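You operate a simulated robot arm through the tools that you are given. There is no shell and no other tool. Be economical: measure what you need, move in short steps, check, and stop when the job is done.

You run a simulated robot arm. Do the job below in one go: nothing can be reset, and whatever is moved stays where it is left.

Task
Start the engine with the good battery's crank button, then stop it.
Fine: key to FREE, mode selector to HAND; never press the low battery's crank button; afterwards AUTO and key to LOCK. Press no other button.

It is judged by the outcome, as a careful person would: the job done as asked, and still so three seconds after it is handed in. It fails if anything else is knocked over, pushed out of place, dropped, spilled or broken.

Robot
A 7-joint arm with a fingered hand on a trunk, on a base that drives. Base frame: it is fixed to the floor where the robot stands at the start and does not move with it; the origin is under the middle of the robot, x ahead of it, y to its left, z up. Readings come in m, degrees, newtons and seconds.
Its first joint turns from -69.0 to 172.0 degrees. Places, roughly: brass key [0.5, -0.2, 1.2]; crank one button [0.6, -0.3, 1.3]; crank two button [0.6, -0.4, 1.3]; hush button [0.6, -0.4, 1.2]; jockey selector [0.6, -1.7, 1.3]; lamp test button [0.6, -0.3, 1.2]; mains selector [0.5, -0.6, 0.8]; mode selector [0.5, -0.2, 1.3]; red control cabinet [0.7, -0.4, 0.9]; square reset button [0.6, -0.6, 1.2]; stop button [0.6, -0.6, 1.3]; upper display [0.6, -0.6, 1.6]. Payload 5 kg.
The TCP is the grasp point between the finger pads, 0.032 m short of the fingertips. In the tool frame z runs along the fingers and y along their closing line. Largest opening 0.16 m; the body of the gripper starts 0.089 m behind the TCP. The gripper is a hand of 3 fingers: y runs from the thumb to the fingers, the wrist lies at [0, 0, -0.252] in the tool frame, and closing takes about 1.5 s.
Orientation is that of the tool frame in the base frame, as a unit quaternion [x, y, z, w]. With the fingers straight down and closing along the base's y, the tool's x points along the base's -x, its y along +y and its z along -z.

Tools
- The arm moves only by the tool jog_arm. Its argument "increments" is a list of rows, each an object (a shift or turn left out is 0, a gripper value left out holds the last) with "rotation": the turn, a rotation vector about the tool's x, y, z in degrees, a list of three; "slide": the shift along the tool's x, y, z in m, a list of three; "hand": the opening in per cent of the stroke, from 0 (shut) to 100 (fully open). In form: [{"rotation": [wx, wy, wz], "slide": [dx, dy, dz], "hand": hand}, ...]. A call has 1 to 12 rows; each row is the pose to reach, as a shift and turn from the pose commanded when the call began, along the tool's axes at that moment. Rows are played at 5 a second. More than 0.05 m and 8.6 degrees between two rows, or a gripper value outside its range, and nothing of the call is played. Where a pose cannot be reached the arm comes as near as it can. A force on the tool above 40 N (or 10 N above the force at the start of the call, whichever is more), or a blocked arm, ends the call early, and 0.2 s more pass. The fingers move at their own pace (about 0.108 m/s each) and stop on an object; they squeeze with about 23 N. The grip force told is the motor's: it shows also when the fingers shut on nothing. Time passes only in rows, and 0.2 s behind the last, so rows that repeat a pose let the fingers close. The reply holds the time, the measured pose of the TCP, the force on the tool along the base axes, the opening and the grip force, in the units named above and with some noise, with the torque about the TCP (base axes, N m) and any sound that the robot's microphone picked up.
- Cameras (640 x 400 px; columns grow to the right, rows downward): "scene" is now at [0.1402, -0.0435, 1.654]; the picture's right is [-0.48, -0.88, -0.00], its down [-0.26, 0.14, -0.96] and it looks along [0.84, -0.46, -0.29] (base axes); focal length 214 px, centre (320, 200). "wrist" rides on the gripper at [0.065, -0.004, -0.116] in the tool frame; the picture's right is [0.06, 1.00, 0.00], its down [-0.87, 0.05, -0.49] and it looks along [-0.49, 0.03, 0.87] (tool axes); focal length 261 px, centre (320, 200). There is no depth. A picture from a camera that has moved, and an enlarged one, comes with that camera's place and axes in the base frame and with its lens. The place of the scene camera against the robot may be out by one fixed shift of up to 0.012 m in any direction.
- get_image(camera): a new picture of that camera. The clock stands still meanwhile.
- raise_lower(by): slides the trunk up (or, below 0, down) by that many m; the arm and the scene camera ride with it, the base frame stays. It gives what a move gives, with no picture.
- base_move(legs): drives the robot by 1 to 6 legs, each [ahead, left, turn to the left] in m, m and degrees, along the robot's own axes; the way and the turn of a leg run together, so that a leg with both is an arc; at most 1.5 m and 180 degrees a leg. The arm and the cameras ride along, it lands a little off, and it stops where it bumps. It gives what a move gives.
- hand_shape(shape): the hand has 3 fingers and takes this shape, open, in about a second: jaw (thumb against the fingers, like two jaws); tri (thumb and two fingers); tip (a fingertip pinch); poke (one finger out to press); point (the index stretched); flat (the hand flat); cup (the hand cupped); fist (a fist). The gripper value then closes the fingers along that shape, each until it touches; the sizes above hold for jaw. It gives what a move gives, with no picture.
- aim_head(pan, tilt): turns the head with the scene camera to pan (to the left, within 86 degrees either way) and tilt (down, from -29 to 69), counted from straight ahead of the robot. It gives what a move gives.
- zoom(camera, box): a new picture of the part [left, top, right, bottom] of that camera's present view, enlarged. The clock stands still meanwhile.
- finish_job(): hands the job in; it is judged then, once.

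Go step by step. Nothing tells you exact positions but the pictures and the camera data: compare them with the known pose of the tool, close in by small moves and look again before you grip or let go. The budget is 120 turns and 90 pictures, counting those below and the enlarged ones. Unless the task says otherwise, let go and move clear before handing in, and close with one line.

The tools are called after ">>>" as name(argument=value, ...) on one line, values as JSON. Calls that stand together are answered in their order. jog_arm: Moves the arm, as the interface text tells. Its arguments: {"type":"object","properties":{"increments":{"type":"array","items":{"type":"object","properties":{"rotation":{"type":"array","items":{"type":"number"}},"slide":{"type":"array","items":{"type":"number"}},"hand":{"type":"number"}}}}},"required":["increments"]} The other tools are called the same way: raise_lower (by) slides the trunk up or down; hand_shape (shape) gives the hand a shape; base_move (legs) drives the base; aim_head (pan, tilt) turns the head that bears the scene camera; get_image (camera) takes a picture; zoom (camera, box) takes an enlarged picture of a part of a camera's view; finish_job () hands the job in.

At the start:

```text
time: 0.0
ee_pos: [0.4763, -0.6437, 1.5515]
tcp_rot: [0.0, 1.0, -0.001, 0.001]
wrist_force: [0.1, 0.0, -0.6]
moment: [-0.02, 0.01, 0.01]
opening: 0.1598
finger_force: 0.0
shape: jaw
trunk travel left (down, up): [-0.782, 0.158]
robot x, y, heading: [0.0018, 0.0008, 0.1]
head pan, tilt: [-28.6, 17.0]
```

scene: 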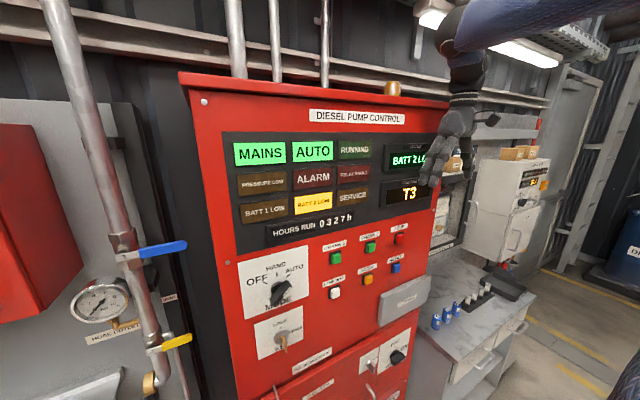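
wrist: 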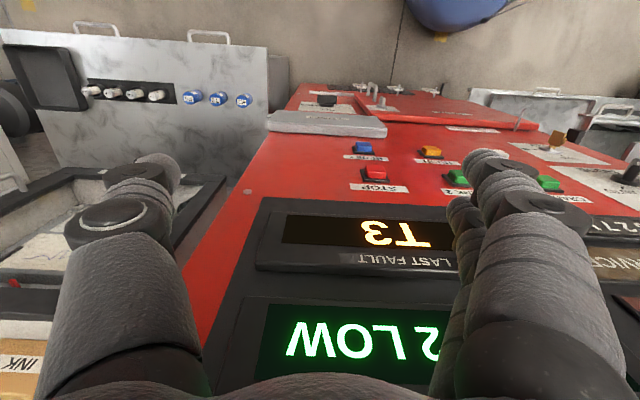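

I see the panel: "BATT 2 LOW" is lit, so crank 1 should be the good battery. I'll zoom in to read labels and the control positions.

>>> zoom(camera="scene", box=[225, 220, 435, 360])

>>> zoom(camera="scene", box=[215, 100, 455, 250])

```text
2.86 times, centred on (330, 290) of scene
camera zoom: at [0.1402, -0.0435, 1.654], right [-0.48, -0.88, 0.0], down [-0.26, 0.14, -0.96], along [0.84, -0.46, -0.29], focal length 613 px, centre (291, -57)
```

zoom: 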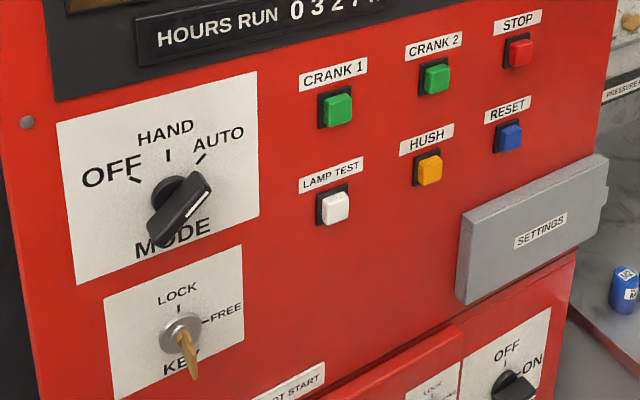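

```text
2.67 times, centred on (335, 175) of scene
camera zoom: at [0.1402, -0.0435, 1.654], right [-0.48, -0.88, 0.0], down [-0.26, 0.14, -0.96], along [0.84, -0.46, -0.29], focal length 572 px, centre (280, 267)
```

zoom: 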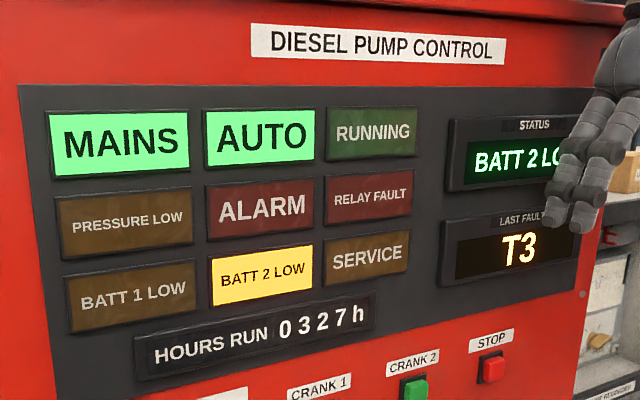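

BATT 2 LOW is lit (battery 1 good), so crank 1 is the button to use. Before making room to work horizontally, I check the floor to the right.

>>> aim_head(pan=-75, tilt=45)

>>> get_image(camera="scene")

```text
time: 1.1
ee_pos: [0.4757, -0.6428, 1.552]
tcp_rot: [0.0, 1.0, 0.0, 0.0]
wrist_force: [0.0, -0.4, -1.2]
moment: [-0.02, 0.01, 0.02]
opening: 0.1598
finger_force: 0.0
shape: jaw
trunk travel left (down, up): [-0.782, 0.158]
robot x, y, heading: [0.0025, -0.0017, -0.1]
head pan, tilt: [-75.0, 45.0]
```

```text
85 pictures are left
camera scene: at [0.0794, -0.0774, 1.6104], right [-0.97, -0.26, 0.0], down [-0.18, 0.68, -0.71], along [0.18, -0.68, -0.71], focal length 214 px, centre (320, 200)
```

scene: 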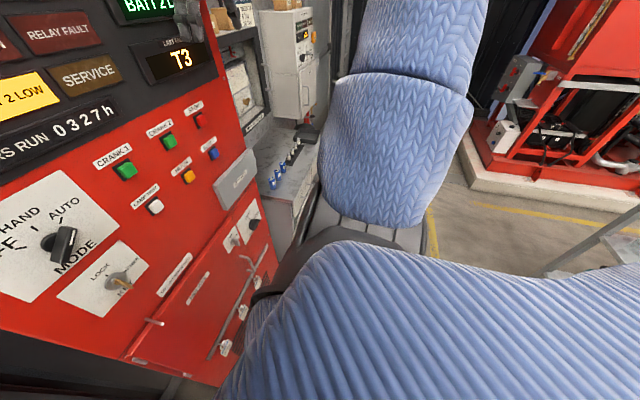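

The floor to the right looks clear, with the engine skid further off. I back off a bit and shift right.

>>> base_move(legs=[[-0.2, 0, 0], [0, -0.2, 0]])

>>> aim_head(pan=-10, tilt=25)

>>> get_image(camera="scene")

```text
time: 3.9
ee_pos: [0.2772, -0.8408, 1.5511]
tcp_rot: [-0.001, 1.0, 0.002, -0.001]
wrist_force: [-0.3, -0.6, 0.1]
moment: [0.06, -0.03, 0.0]
opening: 0.1596
finger_force: 0.0
shape: jaw
trunk travel left (down, up): [-0.782, 0.158]
robot x, y, heading: [-0.2022, -0.2001, -0.1]
head pan, tilt: [-75.0, 45.0]
```

```text
time: 5.3
ee_pos: [0.2773, -0.8391, 1.5524]
tcp_rot: [-0.001, 1.0, 0.001, 0.0]
wrist_force: [1.2, 0.3, 0.1]
moment: [-0.05, 0.0, 0.0]
opening: 0.1598
finger_force: 0.0
shape: jaw
trunk travel left (down, up): [-0.782, 0.158]
robot x, y, heading: [-0.2002, -0.1937, -0.1]
head pan, tilt: [-10.0, 25.0]
```

```text
84 pictures are left
camera scene: at [-0.051, -0.2124, 1.6409], right [-0.17, -0.98, 0.0], down [-0.42, 0.07, -0.91], along [0.89, -0.16, -0.42], focal length 214 px, centre (320, 200)
```

scene: 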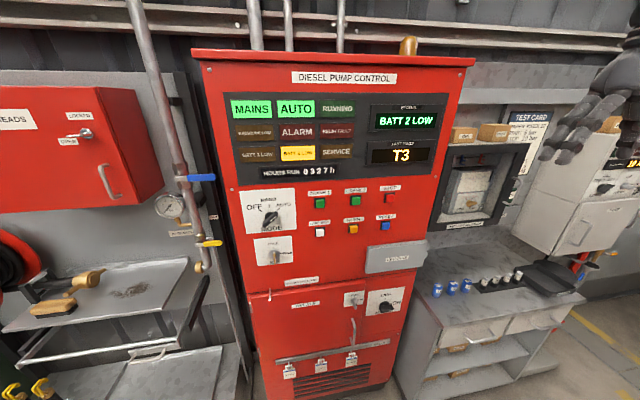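

Clear view now. I zoom for measurements.

>>> zoom(camera="scene", box=[232, 175, 424, 295])

>>> zoom(camera="scene", box=[240, 185, 304, 270])

```text
3.33 times, centred on (328, 235) of scene
camera zoom: at [-0.051, -0.2124, 1.6409], right [-0.17, -0.98, 0.0], down [-0.42, 0.07, -0.91], along [0.89, -0.16, -0.42], focal length 715 px, centre (293, 83)
```

zoom: 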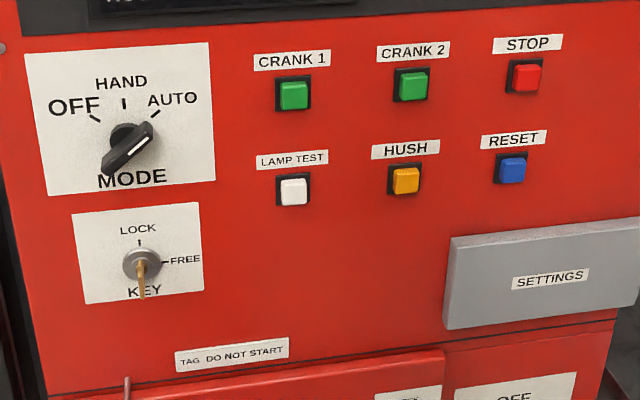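

```text
4.71 times, centred on (272, 228) of scene
camera zoom: at [-0.051, -0.2124, 1.6409], right [-0.17, -0.98, 0.0], down [-0.42, 0.07, -0.91], along [0.89, -0.16, -0.42], focal length 1009 px, centre (546, 71)
```

zoom: 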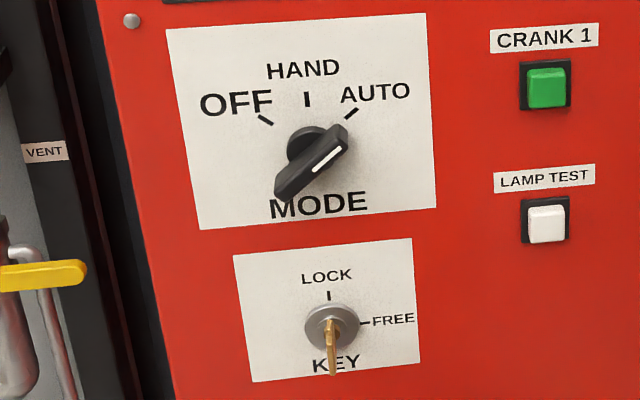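

The two views agree on plausible positions: crank 1 cap at about (0.560, -0.322, 1.339), knob front (0.545, -0.162, 1.305), key axis (y -0.161, z 1.152) with its bow out to x≈0.535. Next I turn the hand to point at the panel.

>>> jog_arm(increments=[{"rotation": [0, -7.5, 0], "slide": [-0.004, 0.028, 0.02]}, {"rotation": [0, -15, 0], "slide": [-0.008, 0.056, 0.04]}, {"rotation": [0, -22.5, 0], "slide": [-0.012, 0.085, 0.06]}, {"rotation": [0, -30, 0], "slide": [-0.016, 0.113, 0.083]}, {"rotation": [0, -37.5, 0], "slide": [-0.02, 0.141, 0.104]}, {"rotation": [0, -45, 0], "slide": [-0.024, 0.17, 0.125]}, {"rotation": [0, -52.5, 0], "slide": [-0.028, 0.198, 0.146]}, {"rotation": [0, -60, 0], "slide": [-0.032, 0.226, 0.167]}, {"rotation": [0, -67.5, 0], "slide": [-0.036, 0.255, 0.188]}, {"rotation": [0, -75, 0], "slide": [-0.04, 0.283, 0.208]}, {"rotation": [0, -82.5, 0], "slide": [-0.044, 0.311, 0.229]}, {"rotation": [0, -90, 0], "slide": [-0.05, 0.34, 0.25]}])

>>> get_image(camera="scene")

>>> get_image(camera="wrist")

```text
time: 8.1
ee_pos: [0.4332, -0.7203, 1.3094]
tcp_rot: [-0.058, 0.707, -0.159, 0.687]
wrist_force: [0.1, 0.3, 0.1]
moment: [0.0, -0.01, -0.02]
opening: 0.1598
finger_force: 0.1
shape: jaw
out of reach, approached as far as the arm can: row 6, 7, 8, 9, 10, 11, 12
trunk travel left (down, up): [-0.782, 0.158]
robot x, y, heading: [-0.2011, -0.195, 0.0]
head pan, tilt: [-10.0, 25.0]
stopped in row 12: the arm was blocked; the commanded pose is now the measured one
```

```text
81 pictures are left
camera scene: at [-0.0504, -0.2119, 1.641], right [-0.17, -0.99, 0.0], down [-0.42, 0.07, -0.91], along [0.89, -0.16, -0.42], focal length 214 px, centre (320, 200)
```

scene: 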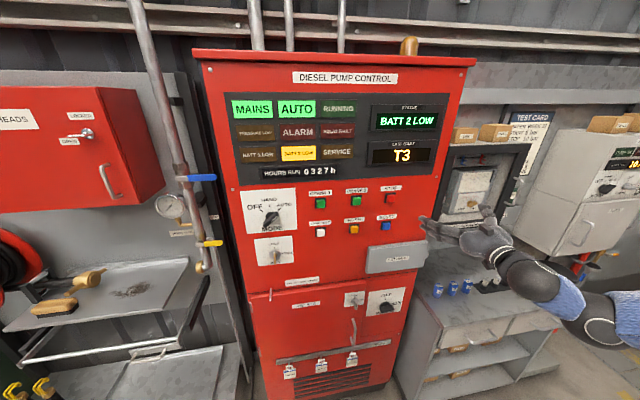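

```text
80 pictures are left
camera wrist: at [0.3153, -0.7261, 1.2498], right [0.13, 0.92, -0.36], down [-0.44, 0.38, 0.81], along [0.89, 0.05, 0.45], focal length 261 px, centre (320, 200)
```

wrist: 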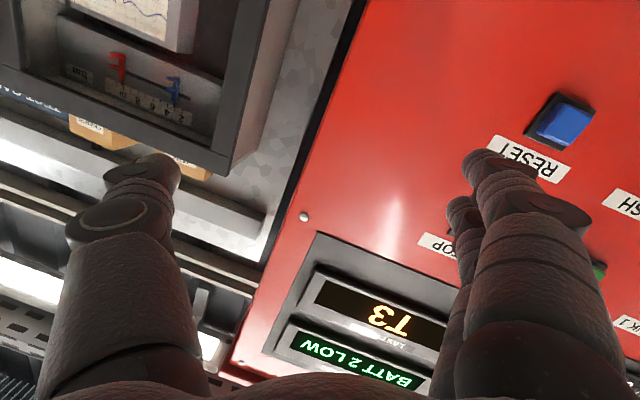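

The pose stuck as the target was too close to the robot. I want more standoff, so I look to both sides/behind first.

>>> aim_head(pan=86, tilt=40)

>>> get_image(camera="scene")

>>> aim_head(pan=-86, tilt=40)

>>> get_image(camera="scene")

```text
time: 9.8
ee_pos: [0.4328, -0.7217, 1.3094]
tcp_rot: [-0.058, 0.707, -0.158, 0.687]
wrist_force: [0.1, -0.6, 0.0]
moment: [-0.01, 0.02, -0.02]
opening: 0.1602
finger_force: 0.0
shape: jaw
trunk travel left (down, up): [-0.782, 0.158]
robot x, y, heading: [-0.1986, -0.1943, 0.1]
head pan, tilt: [85.9, 40.0]
```

```text
79 pictures are left
camera scene: at [-0.1355, -0.1119, 1.6177], right [1.0, -0.07, 0.0], down [-0.04, -0.64, -0.77], along [0.05, 0.76, -0.64], focal length 214 px, centre (320, 200)
```

scene: 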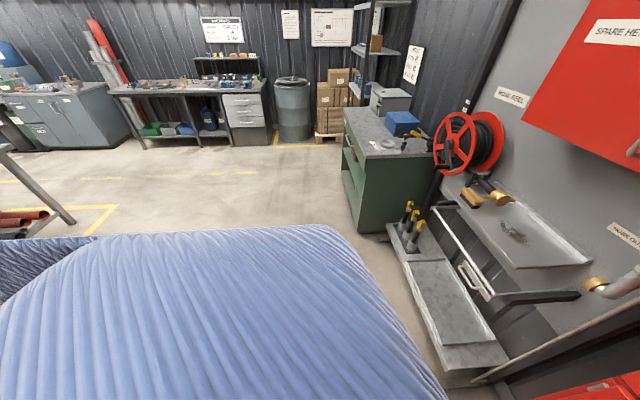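

```text
time: 12.4
ee_pos: [0.4324, -0.7208, 1.3091]
tcp_rot: [-0.057, 0.707, -0.159, 0.687]
wrist_force: [0.7, 0.6, -1.0]
moment: [-0.03, 0.02, 0.0]
opening: 0.16
finger_force: 0.0
shape: jaw
trunk travel left (down, up): [-0.782, 0.158]
robot x, y, heading: [-0.1986, -0.1976, 0.2]
head pan, tilt: [-85.9, 40.0]
```

```text
78 pictures are left
camera scene: at [-0.1353, -0.2815, 1.6176], right [-1.0, -0.07, 0.0], down [-0.05, 0.64, -0.77], along [0.06, -0.76, -0.64], focal length 214 px, centre (320, 200)
```

scene: 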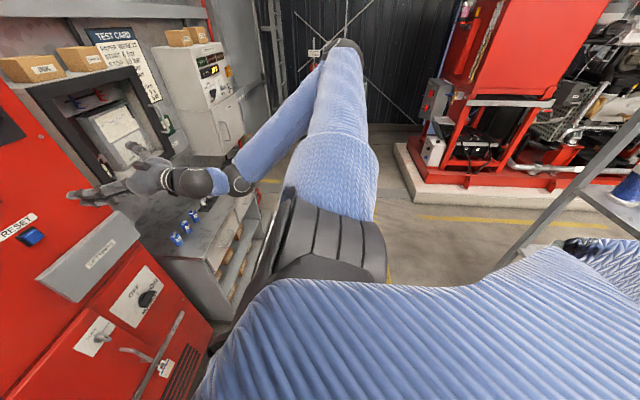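

There's clear room behind for a short retreat. I back off 0.25 m more and then retry the horizontal pose.

>>> base_move(legs=[[-0.27, 0, 0]])

>>> aim_head(pan=-5, tilt=22)

```text
time: 14.3
ee_pos: [0.1573, -0.7226, 1.3109]
tcp_rot: [-0.056, 0.706, -0.158, 0.688]
wrist_force: [-0.4, 0.0, 1.0]
moment: [0.02, 0.01, 0.03]
opening: 0.1599
finger_force: 0.1
shape: jaw
trunk travel left (down, up): [-0.782, 0.158]
robot x, y, heading: [-0.4705, -0.1959, 0.3]
head pan, tilt: [-85.9, 40.0]
```

```text
time: 15.9
ee_pos: [0.1592, -0.7221, 1.3093]
tcp_rot: [-0.056, 0.707, -0.159, 0.687]
wrist_force: [-0.1, -0.7, -0.1]
moment: [0.0, 0.01, 0.03]
opening: 0.1601
finger_force: 0.1
shape: jaw
trunk travel left (down, up): [-0.782, 0.158]
robot x, y, heading: [-0.4743, -0.1987, 0.1]
head pan, tilt: [-5.0, 22.0]
```

Now there is standoff; I level the hand toward the panel and bring it in front of it.

>>> jog_arm(increments=[{"rotation": [-0.8, -0.2, 1.7], "slide": [-0.011, 0.038, 0.013]}, {"rotation": [-1.7, -0.3, 3.5], "slide": [-0.022, 0.076, 0.027]}, {"rotation": [-2.5, -0.5, 5.2], "slide": [-0.033, 0.113, 0.04]}, {"rotation": [-3.4, -0.6, 7], "slide": [-0.044, 0.151, 0.053]}, {"rotation": [-4.2, -0.8, 8.7], "slide": [-0.055, 0.189, 0.066]}, {"rotation": [-5, -1, 10.5], "slide": [-0.066, 0.227, 0.08]}, {"rotation": [-5.9, -1.1, 12.2], "slide": [-0.077, 0.265, 0.093]}, {"rotation": [-6.7, -1.3, 14], "slide": [-0.088, 0.302, 0.106]}, {"rotation": [-7.6, -1.4, 15.7], "slide": [-0.099, 0.34, 0.12]}, {"rotation": [-8.4, -1.6, 17.5], "slide": [-0.11, 0.378, 0.133]}])

>>> get_image(camera="scene")

>>> get_image(camera="wrist")

```text
time: 18.1
ee_pos: [0.3489, -0.3496, 1.3008]
tcp_rot: [-0.001, 0.707, -0.002, 0.707]
wrist_force: [1.3, 0.5, -0.4]
moment: [0.0, 0.03, -0.01]
opening: 0.1598
finger_force: 0.0
shape: jaw
out of reach, approached as far as the arm can: row 1, 2
trunk travel left (down, up): [-0.782, 0.158]
robot x, y, heading: [-0.4704, -0.1979, -0.3]
head pan, tilt: [-5.0, 22.0]
```

```text
77 pictures are left
camera scene: at [-0.3206, -0.2016, 1.6458], right [-0.09, -1.0, 0.0], down [-0.37, 0.03, -0.93], along [0.92, -0.08, -0.38], focal length 214 px, centre (320, 200)
```

scene: 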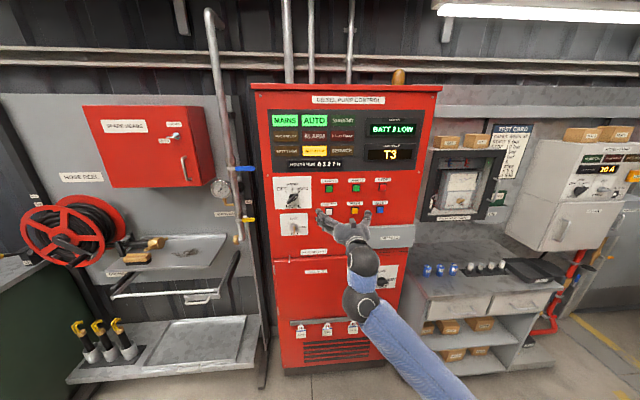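

```text
76 pictures are left
camera wrist: at [0.233, -0.3524, 1.2348], right [0.0, 1.0, -0.07], down [-0.49, 0.06, 0.87], along [0.87, 0.03, 0.49], focal length 261 px, centre (320, 200)
```

wrist: 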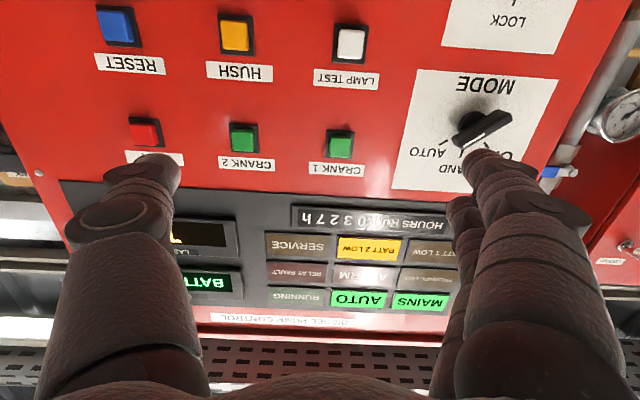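

The arm reaches well here, and the wrist camera confirms crank 1's position. I move to a standoff in front of the key with the hand partly closed.

>>> jog_arm(increments=[{"slide": [0.025, 0.031, 0.0], "hand": 40}, {"slide": [0.05, 0.063, 0.0], "hand": 40}, {"slide": [0.075, 0.094, 0.01], "hand": 40}, {"slide": [0.1, 0.126, 0.03], "hand": 40}, {"slide": [0.125, 0.157, 0.05], "hand": 40}, {"slide": [0.149, 0.1886, 0.07], "hand": 40}, {"slide": [0.149, 0.1886, 0.07], "hand": 40}])

>>> get_image(camera="wrist")

>>> zoom(camera="scene", box=[250, 160, 400, 260])

```text
time: 19.7
ee_pos: [0.4176, -0.163, 1.1498]
tcp_rot: [-0.001, 0.707, 0.001, 0.707]
wrist_force: [-0.2, -0.8, 0.6]
moment: [0.0, 0.02, 0.04]
opening: 0.0646
finger_force: 0.0
shape: jaw
trunk travel left (down, up): [-0.782, 0.158]
robot x, y, heading: [-0.4725, -0.1981, 0.0]
head pan, tilt: [-5.0, 22.0]
```

```text
75 pictures are left
camera wrist: at [0.3021, -0.1669, 1.0853], right [0.0, 1.0, -0.06], down [-0.49, 0.05, 0.87], along [0.87, 0.03, 0.49], focal length 261 px, centre (320, 200)
```

wrist: 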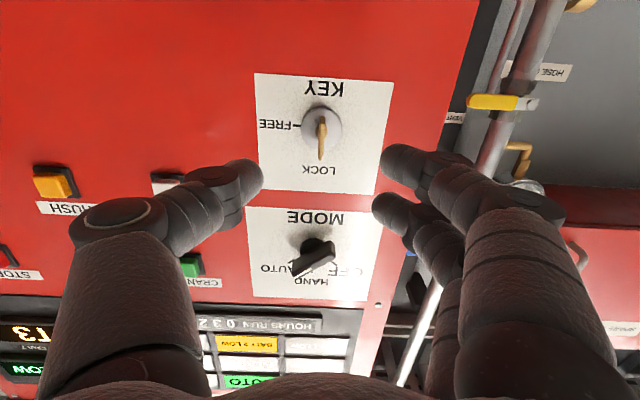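

```text
4.00 times, centred on (325, 210) of scene
camera zoom: at [-0.3222, -0.2059, 1.6458], right [-0.09, -1.0, 0.0], down [-0.37, 0.03, -0.93], along [0.92, -0.08, -0.37], focal length 858 px, centre (300, 160)
```

zoom: 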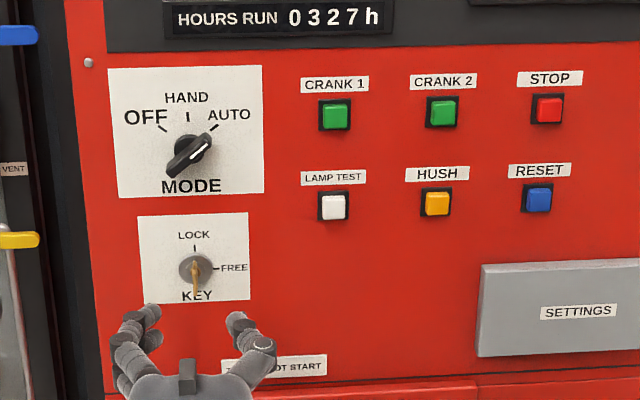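

Key location is confirmed at (y -0.161, z ~1.151). Before gripping, I test that the wrist can roll +90° in free space.

>>> jog_arm(increments=[{"rotation": [0, 0, 8.2]}, {"rotation": [0, 0, 16.4]}, {"rotation": [0, 0, 24.6]}, {"rotation": [0, 0, 32.8]}, {"rotation": [0, 0, 41]}, {"rotation": [0, 0, 49.2]}, {"rotation": [0, 0, 57.4]}, {"rotation": [0, 0, 65.6]}, {"rotation": [0, 0, 73.8]}, {"rotation": [0, 0, 82]}, {"rotation": [0, 0, 90]}])

```text
time: 22.1
ee_pos: [0.4304, -0.2305, 1.1309]
tcp_rot: [0.454, 0.532, 0.445, 0.56]
wrist_force: [0.0, 0.5, -0.3]
moment: [0.01, -0.02, -0.03]
opening: 0.0647
finger_force: 0.0
shape: jaw
trunk travel left (down, up): [-0.782, 0.158]
robot x, y, heading: [-0.4705, -0.1978, 0.2]
head pan, tilt: [-5.0, 22.0]
stopped in row 11: the arm was blocked; the commanded pose is now the measured one
```

Roll stops near +79°, so this hand orientation can't do the full quarter turn. I go back and test the negative side (a flipped grip would then work).

>>> jog_arm(increments=[{"rotation": [0, 0.2, -7.9], "slide": [0.006, 0.003, -0.001]}, {"rotation": [0, 0.5, -15.8], "slide": [0.012, 0.006, -0.003]}, {"rotation": [0, 0.7, -23.7], "slide": [0.019, 0.009, -0.004]}, {"rotation": [0, 1, -31.6], "slide": [0.025, 0.012, -0.005]}, {"rotation": [0, 1.2, -39.5], "slide": [0.031, 0.016, -0.006]}, {"rotation": [0, 1.5, -47.4], "slide": [0.037, 0.019, -0.008]}, {"rotation": [-0.5, 1.8, -55.3], "slide": [0.044, 0.022, -0.009]}, {"rotation": [-0.6, 2, -63.2], "slide": [0.05, 0.025, -0.01]}, {"rotation": [-0.7, 2.2, -71], "slide": [0.056, 0.028, -0.012]}, {"rotation": [-0.8, 2.5, -78.9], "slide": [0.0626, 0.0314, -0.013]}])

>>> jog_arm(increments=[{"rotation": [0, 0, -8.3]}, {"rotation": [0, 0, -16.6]}, {"rotation": [0, 0, -24.9]}, {"rotation": [0, 0, -33.2]}, {"rotation": [0, 0, -41.5]}, {"rotation": [0, 0, -49.8]}, {"rotation": [0, 0, -58]}, {"rotation": [0, 0, -66.4]}, {"rotation": [0, 0, -74.7]}, {"rotation": [0, 0, -83]}, {"rotation": [0, 0, -90]}])

```text
time: 24.2
ee_pos: [0.4193, -0.1613, 1.15]
tcp_rot: [-0.002, 0.708, 0.002, 0.706]
wrist_force: [-0.1, 0.5, 0.5]
moment: [-0.02, -0.01, 0.02]
opening: 0.0645
finger_force: 0.1
shape: jaw
trunk travel left (down, up): [-0.782, 0.158]
robot x, y, heading: [-0.4735, -0.1991, 0.3]
head pan, tilt: [-5.0, 22.0]
```

```text
time: 26.6
ee_pos: [0.4197, -0.1635, 1.149]
tcp_rot: [-0.5, 0.502, -0.498, 0.5]
wrist_force: [3.0, 0.5, 10.1]
moment: [-0.01, 1.05, 0.03]
opening: 0.0638
finger_force: 0.0
shape: jaw
trunk travel left (down, up): [-0.782, 0.158]
robot x, y, heading: [-0.4739, -0.1961, -0.1]
head pan, tilt: [-5.0, 22.0]
```

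Roll −90° was reached but a 10 N force appeared; I check what it touches.

>>> zoom(camera="scene", box=[220, 150, 440, 290])

>>> get_image(camera="wrist")

```text
2.86 times, centred on (330, 220) of scene
camera zoom: at [-0.3214, -0.2043, 1.6463], right [-0.09, -1.0, 0.0], down [-0.37, 0.03, -0.93], along [0.92, -0.08, -0.37], focal length 613 px, centre (291, 143)
```

zoom: 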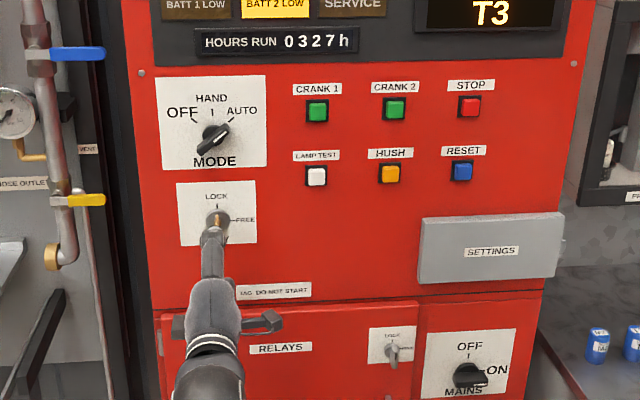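

```text
72 pictures are left
camera wrist: at [0.3047, -0.2267, 1.153], right [-0.01, -0.06, -1.0], down [-0.49, 0.87, -0.05], along [0.87, 0.49, -0.03], focal length 261 px, centre (320, 200)
```

wrist: 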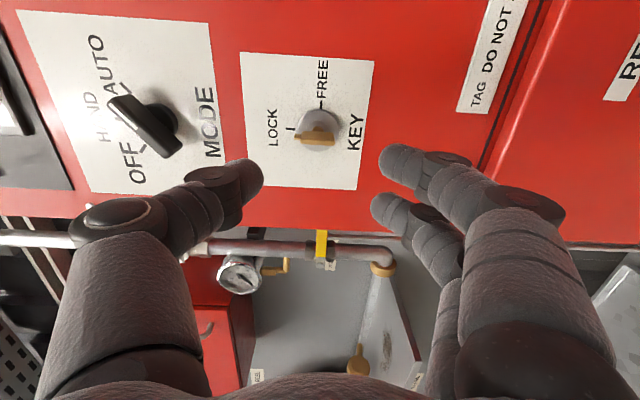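

>>> jog_arm(increments=[{"slide": [0, 0, 0]}, {"slide": [0, 0, 0]}])

>>> zoom(camera="scene", box=[230, 210, 330, 280])

```text
time: 27.2
ee_pos: [0.421, -0.1619, 1.1518]
tcp_rot: [0.501, -0.5, 0.499, -0.501]
wrist_force: [0.5, -0.4, -0.1]
moment: [-0.04, -0.02, -0.01]
opening: 0.0641
finger_force: 0.2
shape: jaw
trunk travel left (down, up): [-0.782, 0.158]
robot x, y, heading: [-0.4735, -0.2008, -0.0]
head pan, tilt: [-5.0, 22.0]
```

```text
5.71 times, centred on (280, 245) of scene
camera zoom: at [-0.3212, -0.2047, 1.6458], right [-0.09, -1.0, 0.0], down [-0.37, 0.03, -0.93], along [0.92, -0.08, -0.38], focal length 1226 px, centre (549, -57)
```

zoom: 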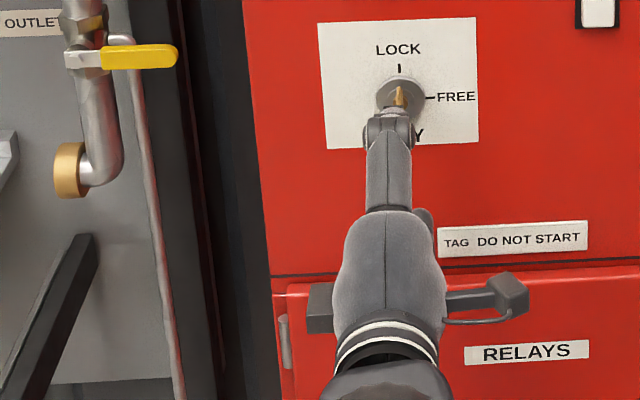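

The force has gone (transient), nothing is touched. I continue rolling to −180°.

>>> jog_arm(increments=[{"rotation": [0, 0, -8.3]}, {"rotation": [0, 0, -16.6]}, {"rotation": [0, 0, -24.9]}, {"rotation": [0, 0, -33.2]}, {"rotation": [0, 0, -41.5]}, {"rotation": [0, 0, -49.8]}, {"rotation": [0, 0, -58]}, {"rotation": [0, 0, -66.4]}, {"rotation": [0, 0, -74.7]}, {"rotation": [0, 0, -83]}, {"rotation": [0, 0, -90]}])

>>> get_image(camera="wrist")

>>> zoom(camera="scene", box=[230, 150, 400, 260])

```text
time: 29.6
ee_pos: [0.4199, -0.1618, 1.1517]
tcp_rot: [0.708, -0.001, 0.706, -0.002]
wrist_force: [0.8, 0.2, -0.2]
moment: [0.01, -0.02, 0.01]
opening: 0.0643
finger_force: 0.0
shape: jaw
out of reach, approached as far as the arm can: row 1, 2, 3, 4, 5
trunk travel left (down, up): [-0.782, 0.158]
robot x, y, heading: [-0.4708, -0.1994, 0.5]
head pan, tilt: [-5.0, 22.0]
```

```text
70 pictures are left
camera wrist: at [0.3049, -0.1575, 1.2167], right [0.0, -1.0, 0.06], down [-0.49, -0.05, -0.87], along [0.87, -0.03, -0.49], focal length 261 px, centre (320, 200)
```

wrist: 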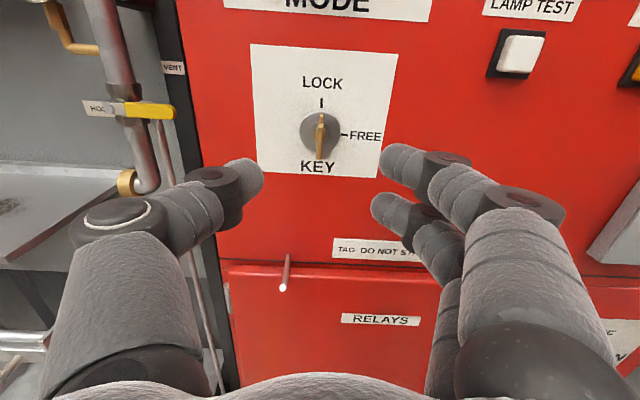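

```text
3.64 times, centred on (315, 205) of scene
camera zoom: at [-0.3221, -0.2055, 1.6459], right [-0.09, -1.0, 0.0], down [-0.37, 0.03, -0.93], along [0.92, -0.08, -0.37], focal length 780 px, centre (338, 182)
```

zoom: 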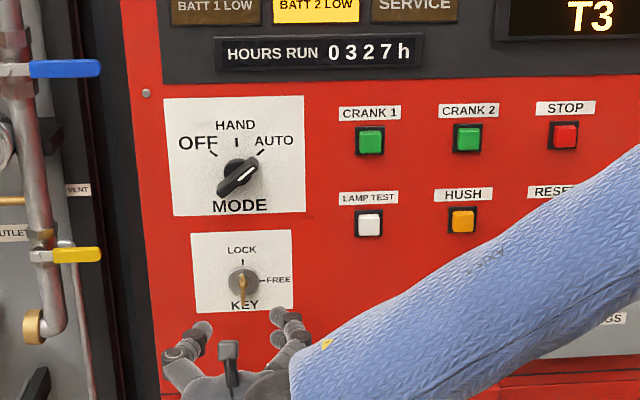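

The hand is upright with a clear view. I test the +90° roll from this flipped pose in free space, since that's the key's turn.

>>> jog_arm(increments=[{"rotation": [0, 0, 8.3]}, {"rotation": [0, 0, 16.6]}, {"rotation": [0, 0, 24.9]}, {"rotation": [0, 0, 33.2]}, {"rotation": [0, 0, 41.5]}, {"rotation": [0, 0, 49.8]}, {"rotation": [0, 0, 58]}, {"rotation": [0, 0, 66.4]}, {"rotation": [0, 0, 74.7]}, {"rotation": [0, 0, 83]}, {"rotation": [0, 0, 90]}])

```text
time: 32.0
ee_pos: [0.4197, -0.1615, 1.1506]
tcp_rot: [-0.499, 0.502, -0.498, 0.501]
wrist_force: [0.8, -0.2, 0.0]
moment: [-0.02, 0.01, -0.02]
opening: 0.0639
finger_force: 0.1
shape: jaw
trunk travel left (down, up): [-0.782, 0.158]
robot x, y, heading: [-0.4703, -0.1994, 0.4]
head pan, tilt: [-5.0, 22.0]
```

The full quarter turn works from the flipped pose. I go back to it.

>>> jog_arm(increments=[{"rotation": [0, 0, -8.3]}, {"rotation": [0, 0, -16.6]}, {"rotation": [0, 0, -24.9]}, {"rotation": [0, 0, -33.2]}, {"rotation": [0, 0, -41.5]}, {"rotation": [0, 0, -49.8]}, {"rotation": [0, 0, -58]}, {"rotation": [0, 0, -66.4]}, {"rotation": [0, 0, -74.7]}, {"rotation": [0, 0, -83]}, {"rotation": [0, 0, -90]}])

>>> zoom(camera="wrist", box=[240, 60, 400, 160])

```text
time: 34.5
ee_pos: [0.4201, -0.1604, 1.1512]
tcp_rot: [0.707, 0.001, 0.707, -0.001]
wrist_force: [-0.1, -0.1, -0.2]
moment: [0.02, 0.0, 0.01]
opening: 0.064
finger_force: 0.1
shape: jaw
trunk travel left (down, up): [-0.782, 0.158]
robot x, y, heading: [-0.4713, -0.1954, 0.2]
head pan, tilt: [-5.0, 22.0]
```

```text
4.00 times, centred on (320, 110) of wrist
camera zoom: at [0.3052, -0.1569, 1.2162], right [0.0, -1.0, 0.06], down [-0.49, -0.06, -0.87], along [0.87, -0.03, -0.49], focal length 1043 px, centre (320, 560)
```

zoom: 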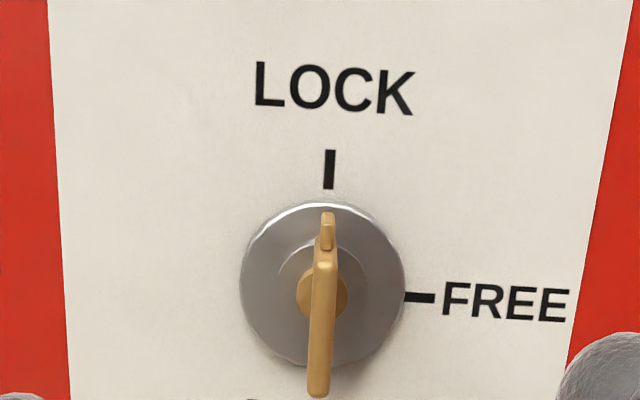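

Key bow centre is about (0.54, -0.161, 1.147). I advance so the pads straddle it, then look.

>>> jog_arm(increments=[{"slide": [-0.002, 0, 0.03]}, {"slide": [-0.003, 0, 0.055]}, {"slide": [-0.0035, 0, 0.08]}, {"slide": [-0.0035, 0, 0.095]}, {"slide": [-0.0035, 0, 0.105]}])

>>> get_image(camera="wrist")

```text
time: 35.6
ee_pos: [0.5249, -0.1624, 1.1466]
tcp_rot: [0.708, 0.0, 0.707, -0.001]
wrist_force: [-8.2, -1.2, 0.7]
moment: [-0.02, -0.01, -0.33]
opening: 0.0642
finger_force: 0.1
shape: jaw
trunk travel left (down, up): [-0.782, 0.158]
robot x, y, heading: [-0.4727, -0.2008, 0.1]
head pan, tilt: [-5.0, 22.0]
```

```text
67 pictures are left
camera wrist: at [0.4097, -0.1574, 1.2123], right [0.0, -1.0, 0.06], down [-0.49, -0.05, -0.87], along [0.87, -0.03, -0.49], focal length 261 px, centre (320, 200)
```

wrist: 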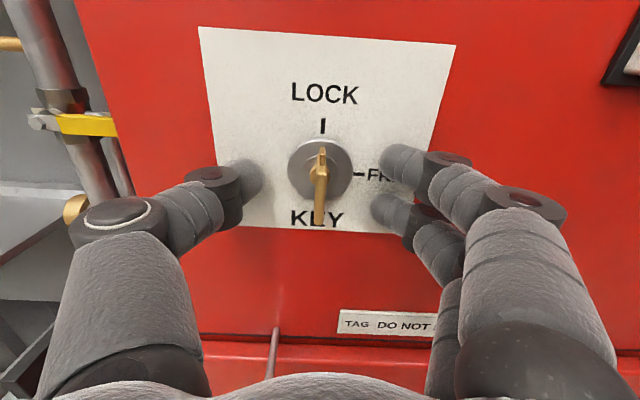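

Fingertips just touch the plate. I back off 10 mm and close on the key.

>>> jog_arm(increments=[{"slide": [0, 0, -0.01], "hand": 40}, {"slide": [0, 0, -0.01], "hand": 20}, {"slide": [0, 0, -0.01], "hand": 10}, {"slide": [0, 0, -0.01], "hand": 0}, {"slide": [0, 0, -0.01], "hand": 0}, {"slide": [0, 0, -0.01], "hand": 0}, {"slide": [0, 0, -0.01], "hand": 0}, {"slide": [0, 0, -0.01], "hand": 0}])

>>> get_image(camera="wrist")

```text
time: 37.5
ee_pos: [0.5138, -0.1611, 1.1462]
tcp_rot: [0.708, 0.0, 0.706, -0.002]
wrist_force: [3.7, 0.3, 0.4]
moment: [0.02, -0.02, -0.01]
opening: 0.0
finger_force: 22.9
shape: jaw
trunk travel left (down, up): [-0.782, 0.158]
robot x, y, heading: [-0.4713, -0.1984, -0.1]
head pan, tilt: [-5.0, 22.0]
```

```text
66 pictures are left
camera wrist: at [0.4006, -0.1569, 1.212], right [0.0, -1.0, 0.06], down [-0.49, -0.05, -0.87], along [0.87, -0.03, -0.49], focal length 261 px, centre (320, 200)
```

wrist: 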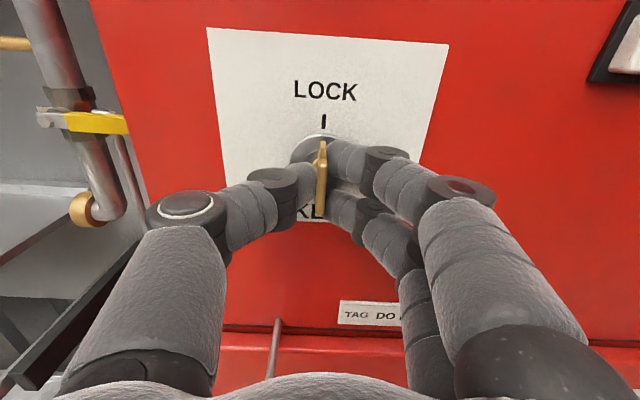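

The key is between thumb and fingers. I turn +45° first and check.

>>> jog_arm(increments=[{"rotation": [0, 0, 8]}, {"rotation": [0, 0, 16]}, {"rotation": [0, 0, 24]}, {"rotation": [0, 0, 32]}, {"rotation": [0, 0, 40]}, {"rotation": [0, 0, 45]}])

>>> get_image(camera="wrist")

```text
time: 38.9
ee_pos: [0.5154, -0.1601, 1.1468]
tcp_rot: [0.654, -0.27, 0.652, -0.273]
wrist_force: [6.2, 6.5, 3.4]
moment: [-0.02, -0.06, 0.15]
opening: 0.0003
finger_force: 22.9
shape: jaw
trunk travel left (down, up): [-0.782, 0.158]
robot x, y, heading: [-0.4701, -0.2016, -0.2]
head pan, tilt: [-5.0, 22.0]
```

```text
65 pictures are left
camera wrist: at [0.4005, -0.2027, 1.1962], right [0.0, -0.75, -0.66], down [-0.49, 0.58, -0.65], along [0.87, 0.33, -0.37], focal length 261 px, centre (320, 200)
```

wrist: 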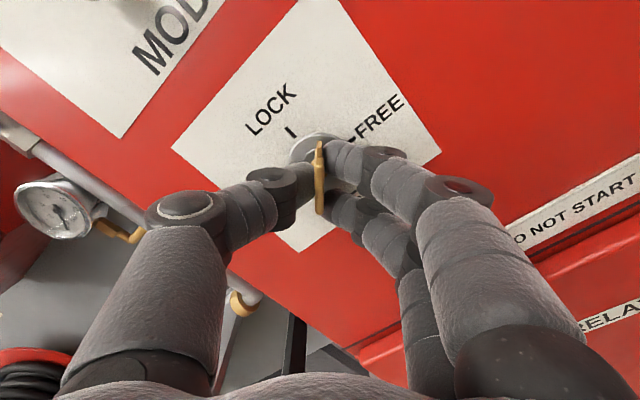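

The key follows. I turn the remaining 45°.

>>> jog_arm(increments=[{"rotation": [0, 0, 8]}, {"rotation": [0, 0, 16]}, {"rotation": [0, 0, 24]}, {"rotation": [0, 0, 32]}, {"rotation": [0, 0, 40]}, {"rotation": [0, 0, 46]}, {"rotation": [0, 0, 46]}])

>>> get_image(camera="wrist")

```text
time: 40.5
ee_pos: [0.5155, -0.1589, 1.1476]
tcp_rot: [-0.496, 0.504, -0.495, 0.505]
wrist_force: [9.2, 18.0, 13.7]
moment: [-0.07, -0.28, 0.34]
opening: 0.0001
finger_force: 23.1
shape: jaw
trunk travel left (down, up): [-0.782, 0.158]
robot x, y, heading: [-0.472, -0.1976, 0.2]
head pan, tilt: [-5.0, 22.0]
```

```text
64 pictures are left
camera wrist: at [0.3999, -0.2238, 1.1509], right [0.0, -0.04, -1.0], down [-0.49, 0.87, -0.04], along [0.87, 0.49, -0.02], focal length 261 px, centre (320, 200)
```

wrist: 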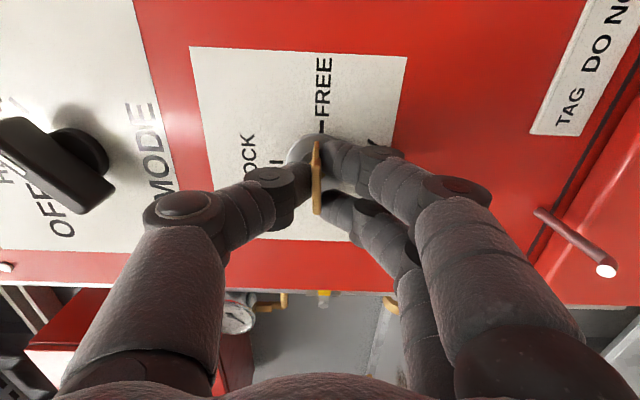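

The key sits at FREE. I open and back straight out.

>>> jog_arm(increments=[{"hand": 20}, {"hand": 40}, {"hand": 40}, {"slide": [0, 0, -0.03], "hand": 40}, {"slide": [0, 0, -0.065], "hand": 40}, {"slide": [0, 0, -0.105], "hand": 40}])

>>> get_image(camera="wrist")

```text
time: 41.9
ee_pos: [0.4102, -0.162, 1.1465]
tcp_rot: [-0.495, 0.505, -0.494, 0.505]
wrist_force: [-1.2, 0.2, -0.1]
moment: [-0.01, 0.04, 0.01]
opening: 0.0637
finger_force: 0.1
shape: jaw
trunk travel left (down, up): [-0.782, 0.158]
robot x, y, heading: [-0.4726, -0.1976, 0.3]
head pan, tilt: [-5.0, 22.0]
```

```text
63 pictures are left
camera wrist: at [0.2949, -0.2268, 1.1499], right [0.0, -0.04, -1.0], down [-0.49, 0.87, -0.04], along [0.87, 0.49, -0.02], focal length 261 px, centre (320, 200)
```

wrist: 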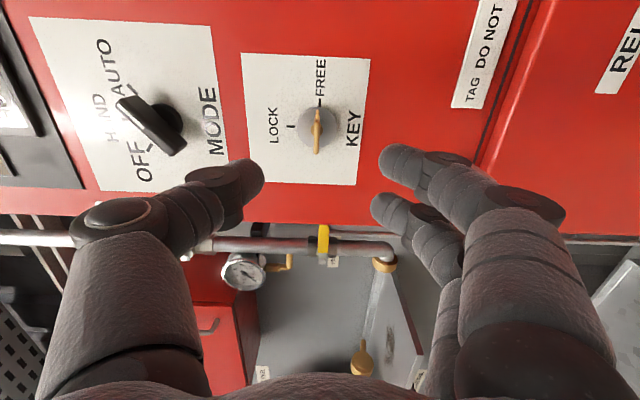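

Key is at FREE. Now I move to a standoff before the mode knob, rolled to match the bar at AUTO.

>>> jog_arm(increments=[{"rotation": [0, 0, -7.7], "slide": [0, -0.026, 0]}, {"rotation": [0, 0, -15.3], "slide": [0, -0.053, 0]}, {"rotation": [0, 0, -23], "slide": [0, -0.079, 0]}, {"rotation": [0, 0, -30.7], "slide": [0, -0.106, 0]}, {"rotation": [0, 0, -38.3], "slide": [0, -0.132, 0]}, {"rotation": [0, 0, -46], "slide": [-0.002, -0.1585, 0]}])

>>> get_image(camera="wrist")

>>> zoom(camera="scene", box=[230, 150, 400, 260])

```text
time: 43.2
ee_pos: [0.4101, -0.1628, 1.3059]
tcp_rot: [0.654, -0.27, 0.653, -0.27]
wrist_force: [-0.6, -0.2, 0.4]
moment: [0.01, -0.01, -0.03]
opening: 0.0636
finger_force: 0.0
shape: jaw
trunk travel left (down, up): [-0.782, 0.158]
robot x, y, heading: [-0.4732, -0.1979, -0.2]
head pan, tilt: [-5.0, 22.0]
```

```text
62 pictures are left
camera wrist: at [0.2951, -0.206, 1.3555], right [0.0, -0.75, -0.66], down [-0.49, 0.58, -0.65], along [0.87, 0.33, -0.37], focal length 261 px, centre (320, 200)
```

wrist: 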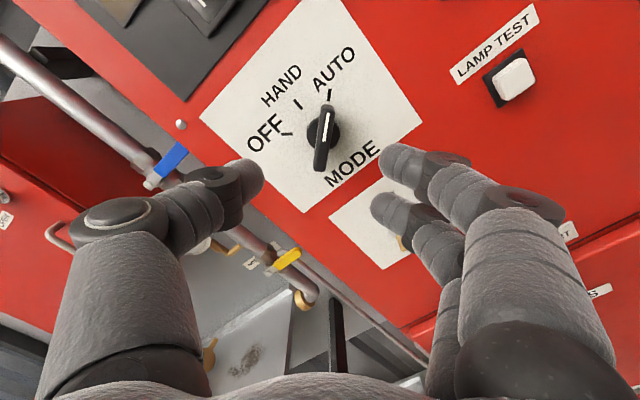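

```text
3.64 times, centred on (315, 205) of scene
camera zoom: at [-0.3215, -0.2053, 1.6458], right [-0.09, -1.0, 0.0], down [-0.37, 0.03, -0.93], along [0.92, -0.08, -0.37], focal length 780 px, centre (338, 182)
```

zoom: 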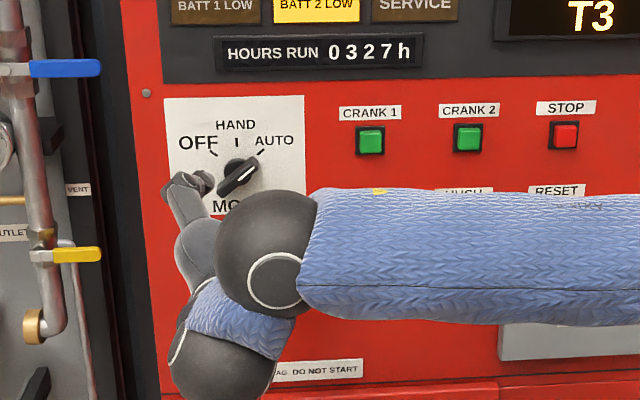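

The bar is nearly aligned with the hand. I advance onto it with a small correction.

>>> jog_arm(increments=[{"rotation": [0, 0, 5], "slide": [-0.004, 0.002, 0.03]}, {"rotation": [0, 0, 5], "slide": [-0.004, 0.002, 0.06]}, {"rotation": [0, 0, 5], "slide": [-0.004, 0.002, 0.085]}, {"rotation": [0, 0, 5], "slide": [-0.004, 0.002, 0.1]}, {"rotation": [0, 0, 5], "slide": [-0.004, 0.002, 0.106]}])

>>> get_image(camera="wrist")

```text
time: 44.5
ee_pos: [0.5164, -0.162, 1.3015]
tcp_rot: [0.642, -0.299, 0.639, -0.3]
wrist_force: [-0.1, 0.7, -0.1]
moment: [0.0, 0.02, -0.03]
opening: 0.0634
finger_force: 0.2
shape: jaw
trunk travel left (down, up): [-0.782, 0.158]
robot x, y, heading: [-0.4724, -0.1997, 0.3]
head pan, tilt: [-5.0, 22.0]
```

```text
60 pictures are left
camera wrist: at [0.4017, -0.2082, 1.3464], right [0.0, -0.69, -0.73], down [-0.49, 0.63, -0.6], along [0.87, 0.36, -0.34], focal length 261 px, centre (320, 200)
```

wrist: 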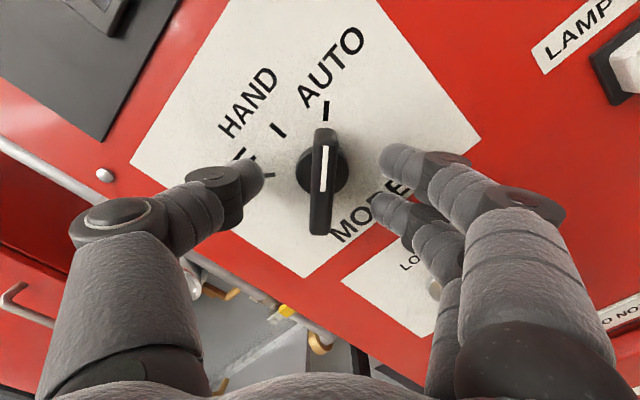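

Well aligned. I close on the bar.

>>> jog_arm(increments=[{"hand": 25}, {"hand": 12}, {"hand": 0}, {"hand": 0}, {"hand": 0}, {"hand": 0}])

>>> get_image(camera="wrist")

```text
time: 45.9
ee_pos: [0.5151, -0.162, 1.3006]
tcp_rot: [0.641, -0.299, 0.64, -0.3]
wrist_force: [2.2, 0.0, -0.9]
moment: [0.0, 0.01, -0.05]
opening: 0.0082
finger_force: 23.1
shape: jaw
trunk travel left (down, up): [-0.782, 0.158]
robot x, y, heading: [-0.4706, -0.195, -0.0]
head pan, tilt: [-5.0, 22.0]
```

```text
59 pictures are left
camera wrist: at [0.4019, -0.2081, 1.3463], right [0.0, -0.69, -0.73], down [-0.49, 0.63, -0.6], along [0.87, 0.36, -0.34], focal length 261 px, centre (320, 200)
```

wrist: 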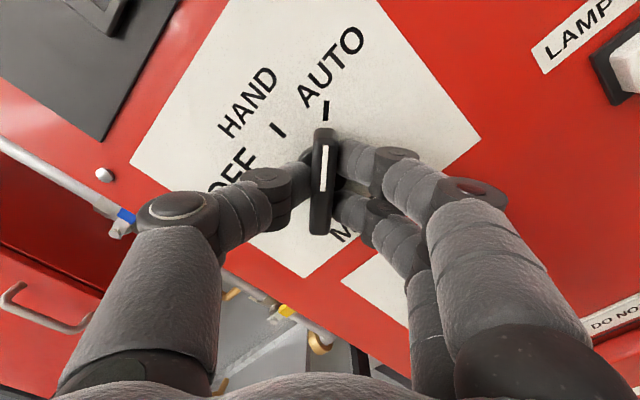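

Gripped firmly. I turn counter-clockwise about 50° toward HAND.

>>> jog_arm(increments=[{"rotation": [0, 0, -7]}, {"rotation": [0, 0, -14]}, {"rotation": [0, 0, -21]}, {"rotation": [0, 0, -28]}, {"rotation": [0, 0, -35]}, {"rotation": [0, 0, -42]}, {"rotation": [0, 0, -49]}, {"rotation": [0, 0, -49]}])

>>> get_image(camera="wrist")

```text
time: 47.6
ee_pos: [0.5171, -0.1617, 1.3006]
tcp_rot: [0.708, -0.007, 0.706, -0.007]
wrist_force: [-1.2, 0.3, -5.0]
moment: [0.0, 0.06, -0.09]
opening: 0.0082
finger_force: 23.3
shape: jaw
trunk travel left (down, up): [-0.782, 0.158]
robot x, y, heading: [-0.4758, -0.199, 0.2]
head pan, tilt: [-5.0, 22.0]
```

```text
58 pictures are left
camera wrist: at [0.4019, -0.1573, 1.3662], right [0.0, -1.0, 0.04], down [-0.49, -0.04, -0.87], along [0.87, -0.02, -0.49], focal length 261 px, centre (320, 200)
```

wrist: 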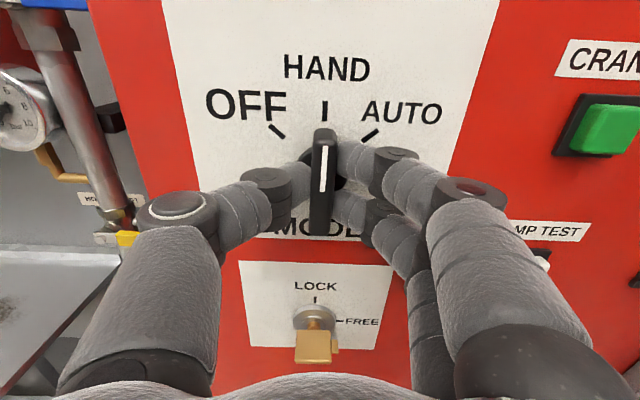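

Mode knob points at HAND and the key is at FREE. I release, back off and look at the panel.

>>> jog_arm(increments=[{"hand": 20}, {"hand": 40}, {"hand": 40}, {"slide": [0, 0, -0.04], "hand": 40}, {"slide": [0, 0, -0.08], "hand": 40}, {"slide": [0, 0, -0.12], "hand": 40}])

>>> zoom(camera="scene", box=[240, 70, 460, 250])

>>> get_image(camera="wrist")

```text
time: 49.2
ee_pos: [0.4034, -0.1805, 1.3092]
tcp_rot: [0.707, -0.025, 0.707, -0.004]
wrist_force: [0.4, 0.4, -0.2]
moment: [0.01, -0.01, -0.1]
opening: 0.0641
finger_force: 0.0
shape: jaw
trunk travel left (down, up): [-0.782, 0.158]
robot x, y, heading: [-0.4734, -0.1971, -0.0]
head pan, tilt: [-5.0, 22.0]
stopped in row 6: the arm was blocked; the commanded pose is now the measured one
```

```text
2.22 times, centred on (350, 160) of scene
camera zoom: at [-0.3207, -0.2006, 1.6457], right [-0.08, -1.0, 0.0], down [-0.37, 0.03, -0.93], along [0.92, -0.08, -0.38], focal length 477 px, centre (253, 289)
```

zoom: 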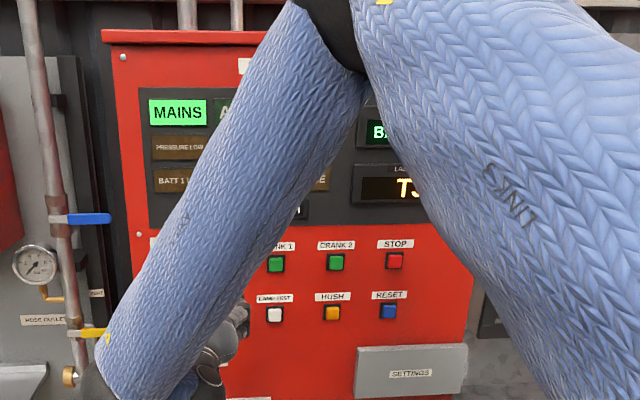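

```text
56 pictures are left
camera wrist: at [0.2901, -0.1744, 1.3744], right [-0.03, -1.0, 0.02], down [-0.49, 0.0, -0.87], along [0.87, -0.04, -0.49], focal length 261 px, centre (320, 200)
```

wrist: 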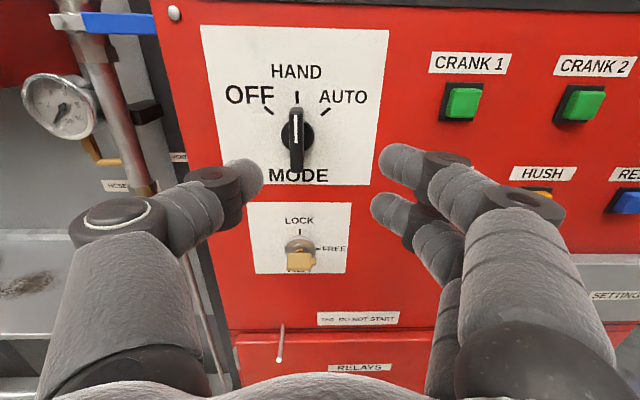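

HAND and FREE are both confirmed. Now I shape the hand for poking and see where its finger lies.

>>> hand_shape(shape="poke")

>>> get_image(camera="wrist")

```text
time: 50.1
ee_pos: [0.4039, -0.1822, 1.3093]
tcp_rot: [0.707, -0.025, 0.707, -0.005]
wrist_force: [0.0, 0.0, -0.2]
moment: [0.01, 0.01, 0.01]
opening: 0.0
finger_force: 0.0
shape: poke
trunk travel left (down, up): [-0.782, 0.158]
robot x, y, heading: [-0.4715, -0.1964, 0.0]
head pan, tilt: [-5.0, 22.0]
```

```text
55 pictures are left
camera wrist: at [0.2888, -0.1767, 1.3752], right [-0.03, -1.0, 0.02], down [-0.49, 0.0, -0.87], along [0.87, -0.04, -0.49], focal length 261 px, centre (320, 200)
```

wrist: 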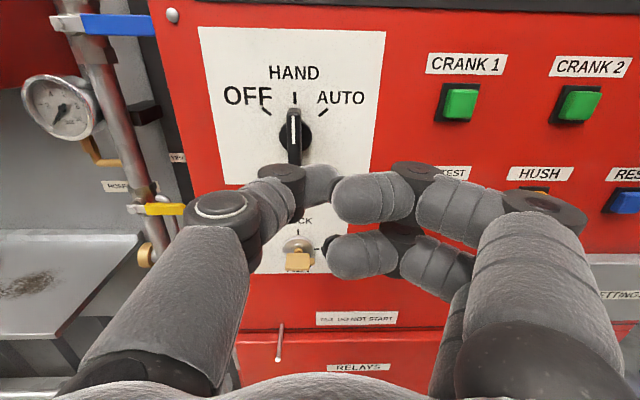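

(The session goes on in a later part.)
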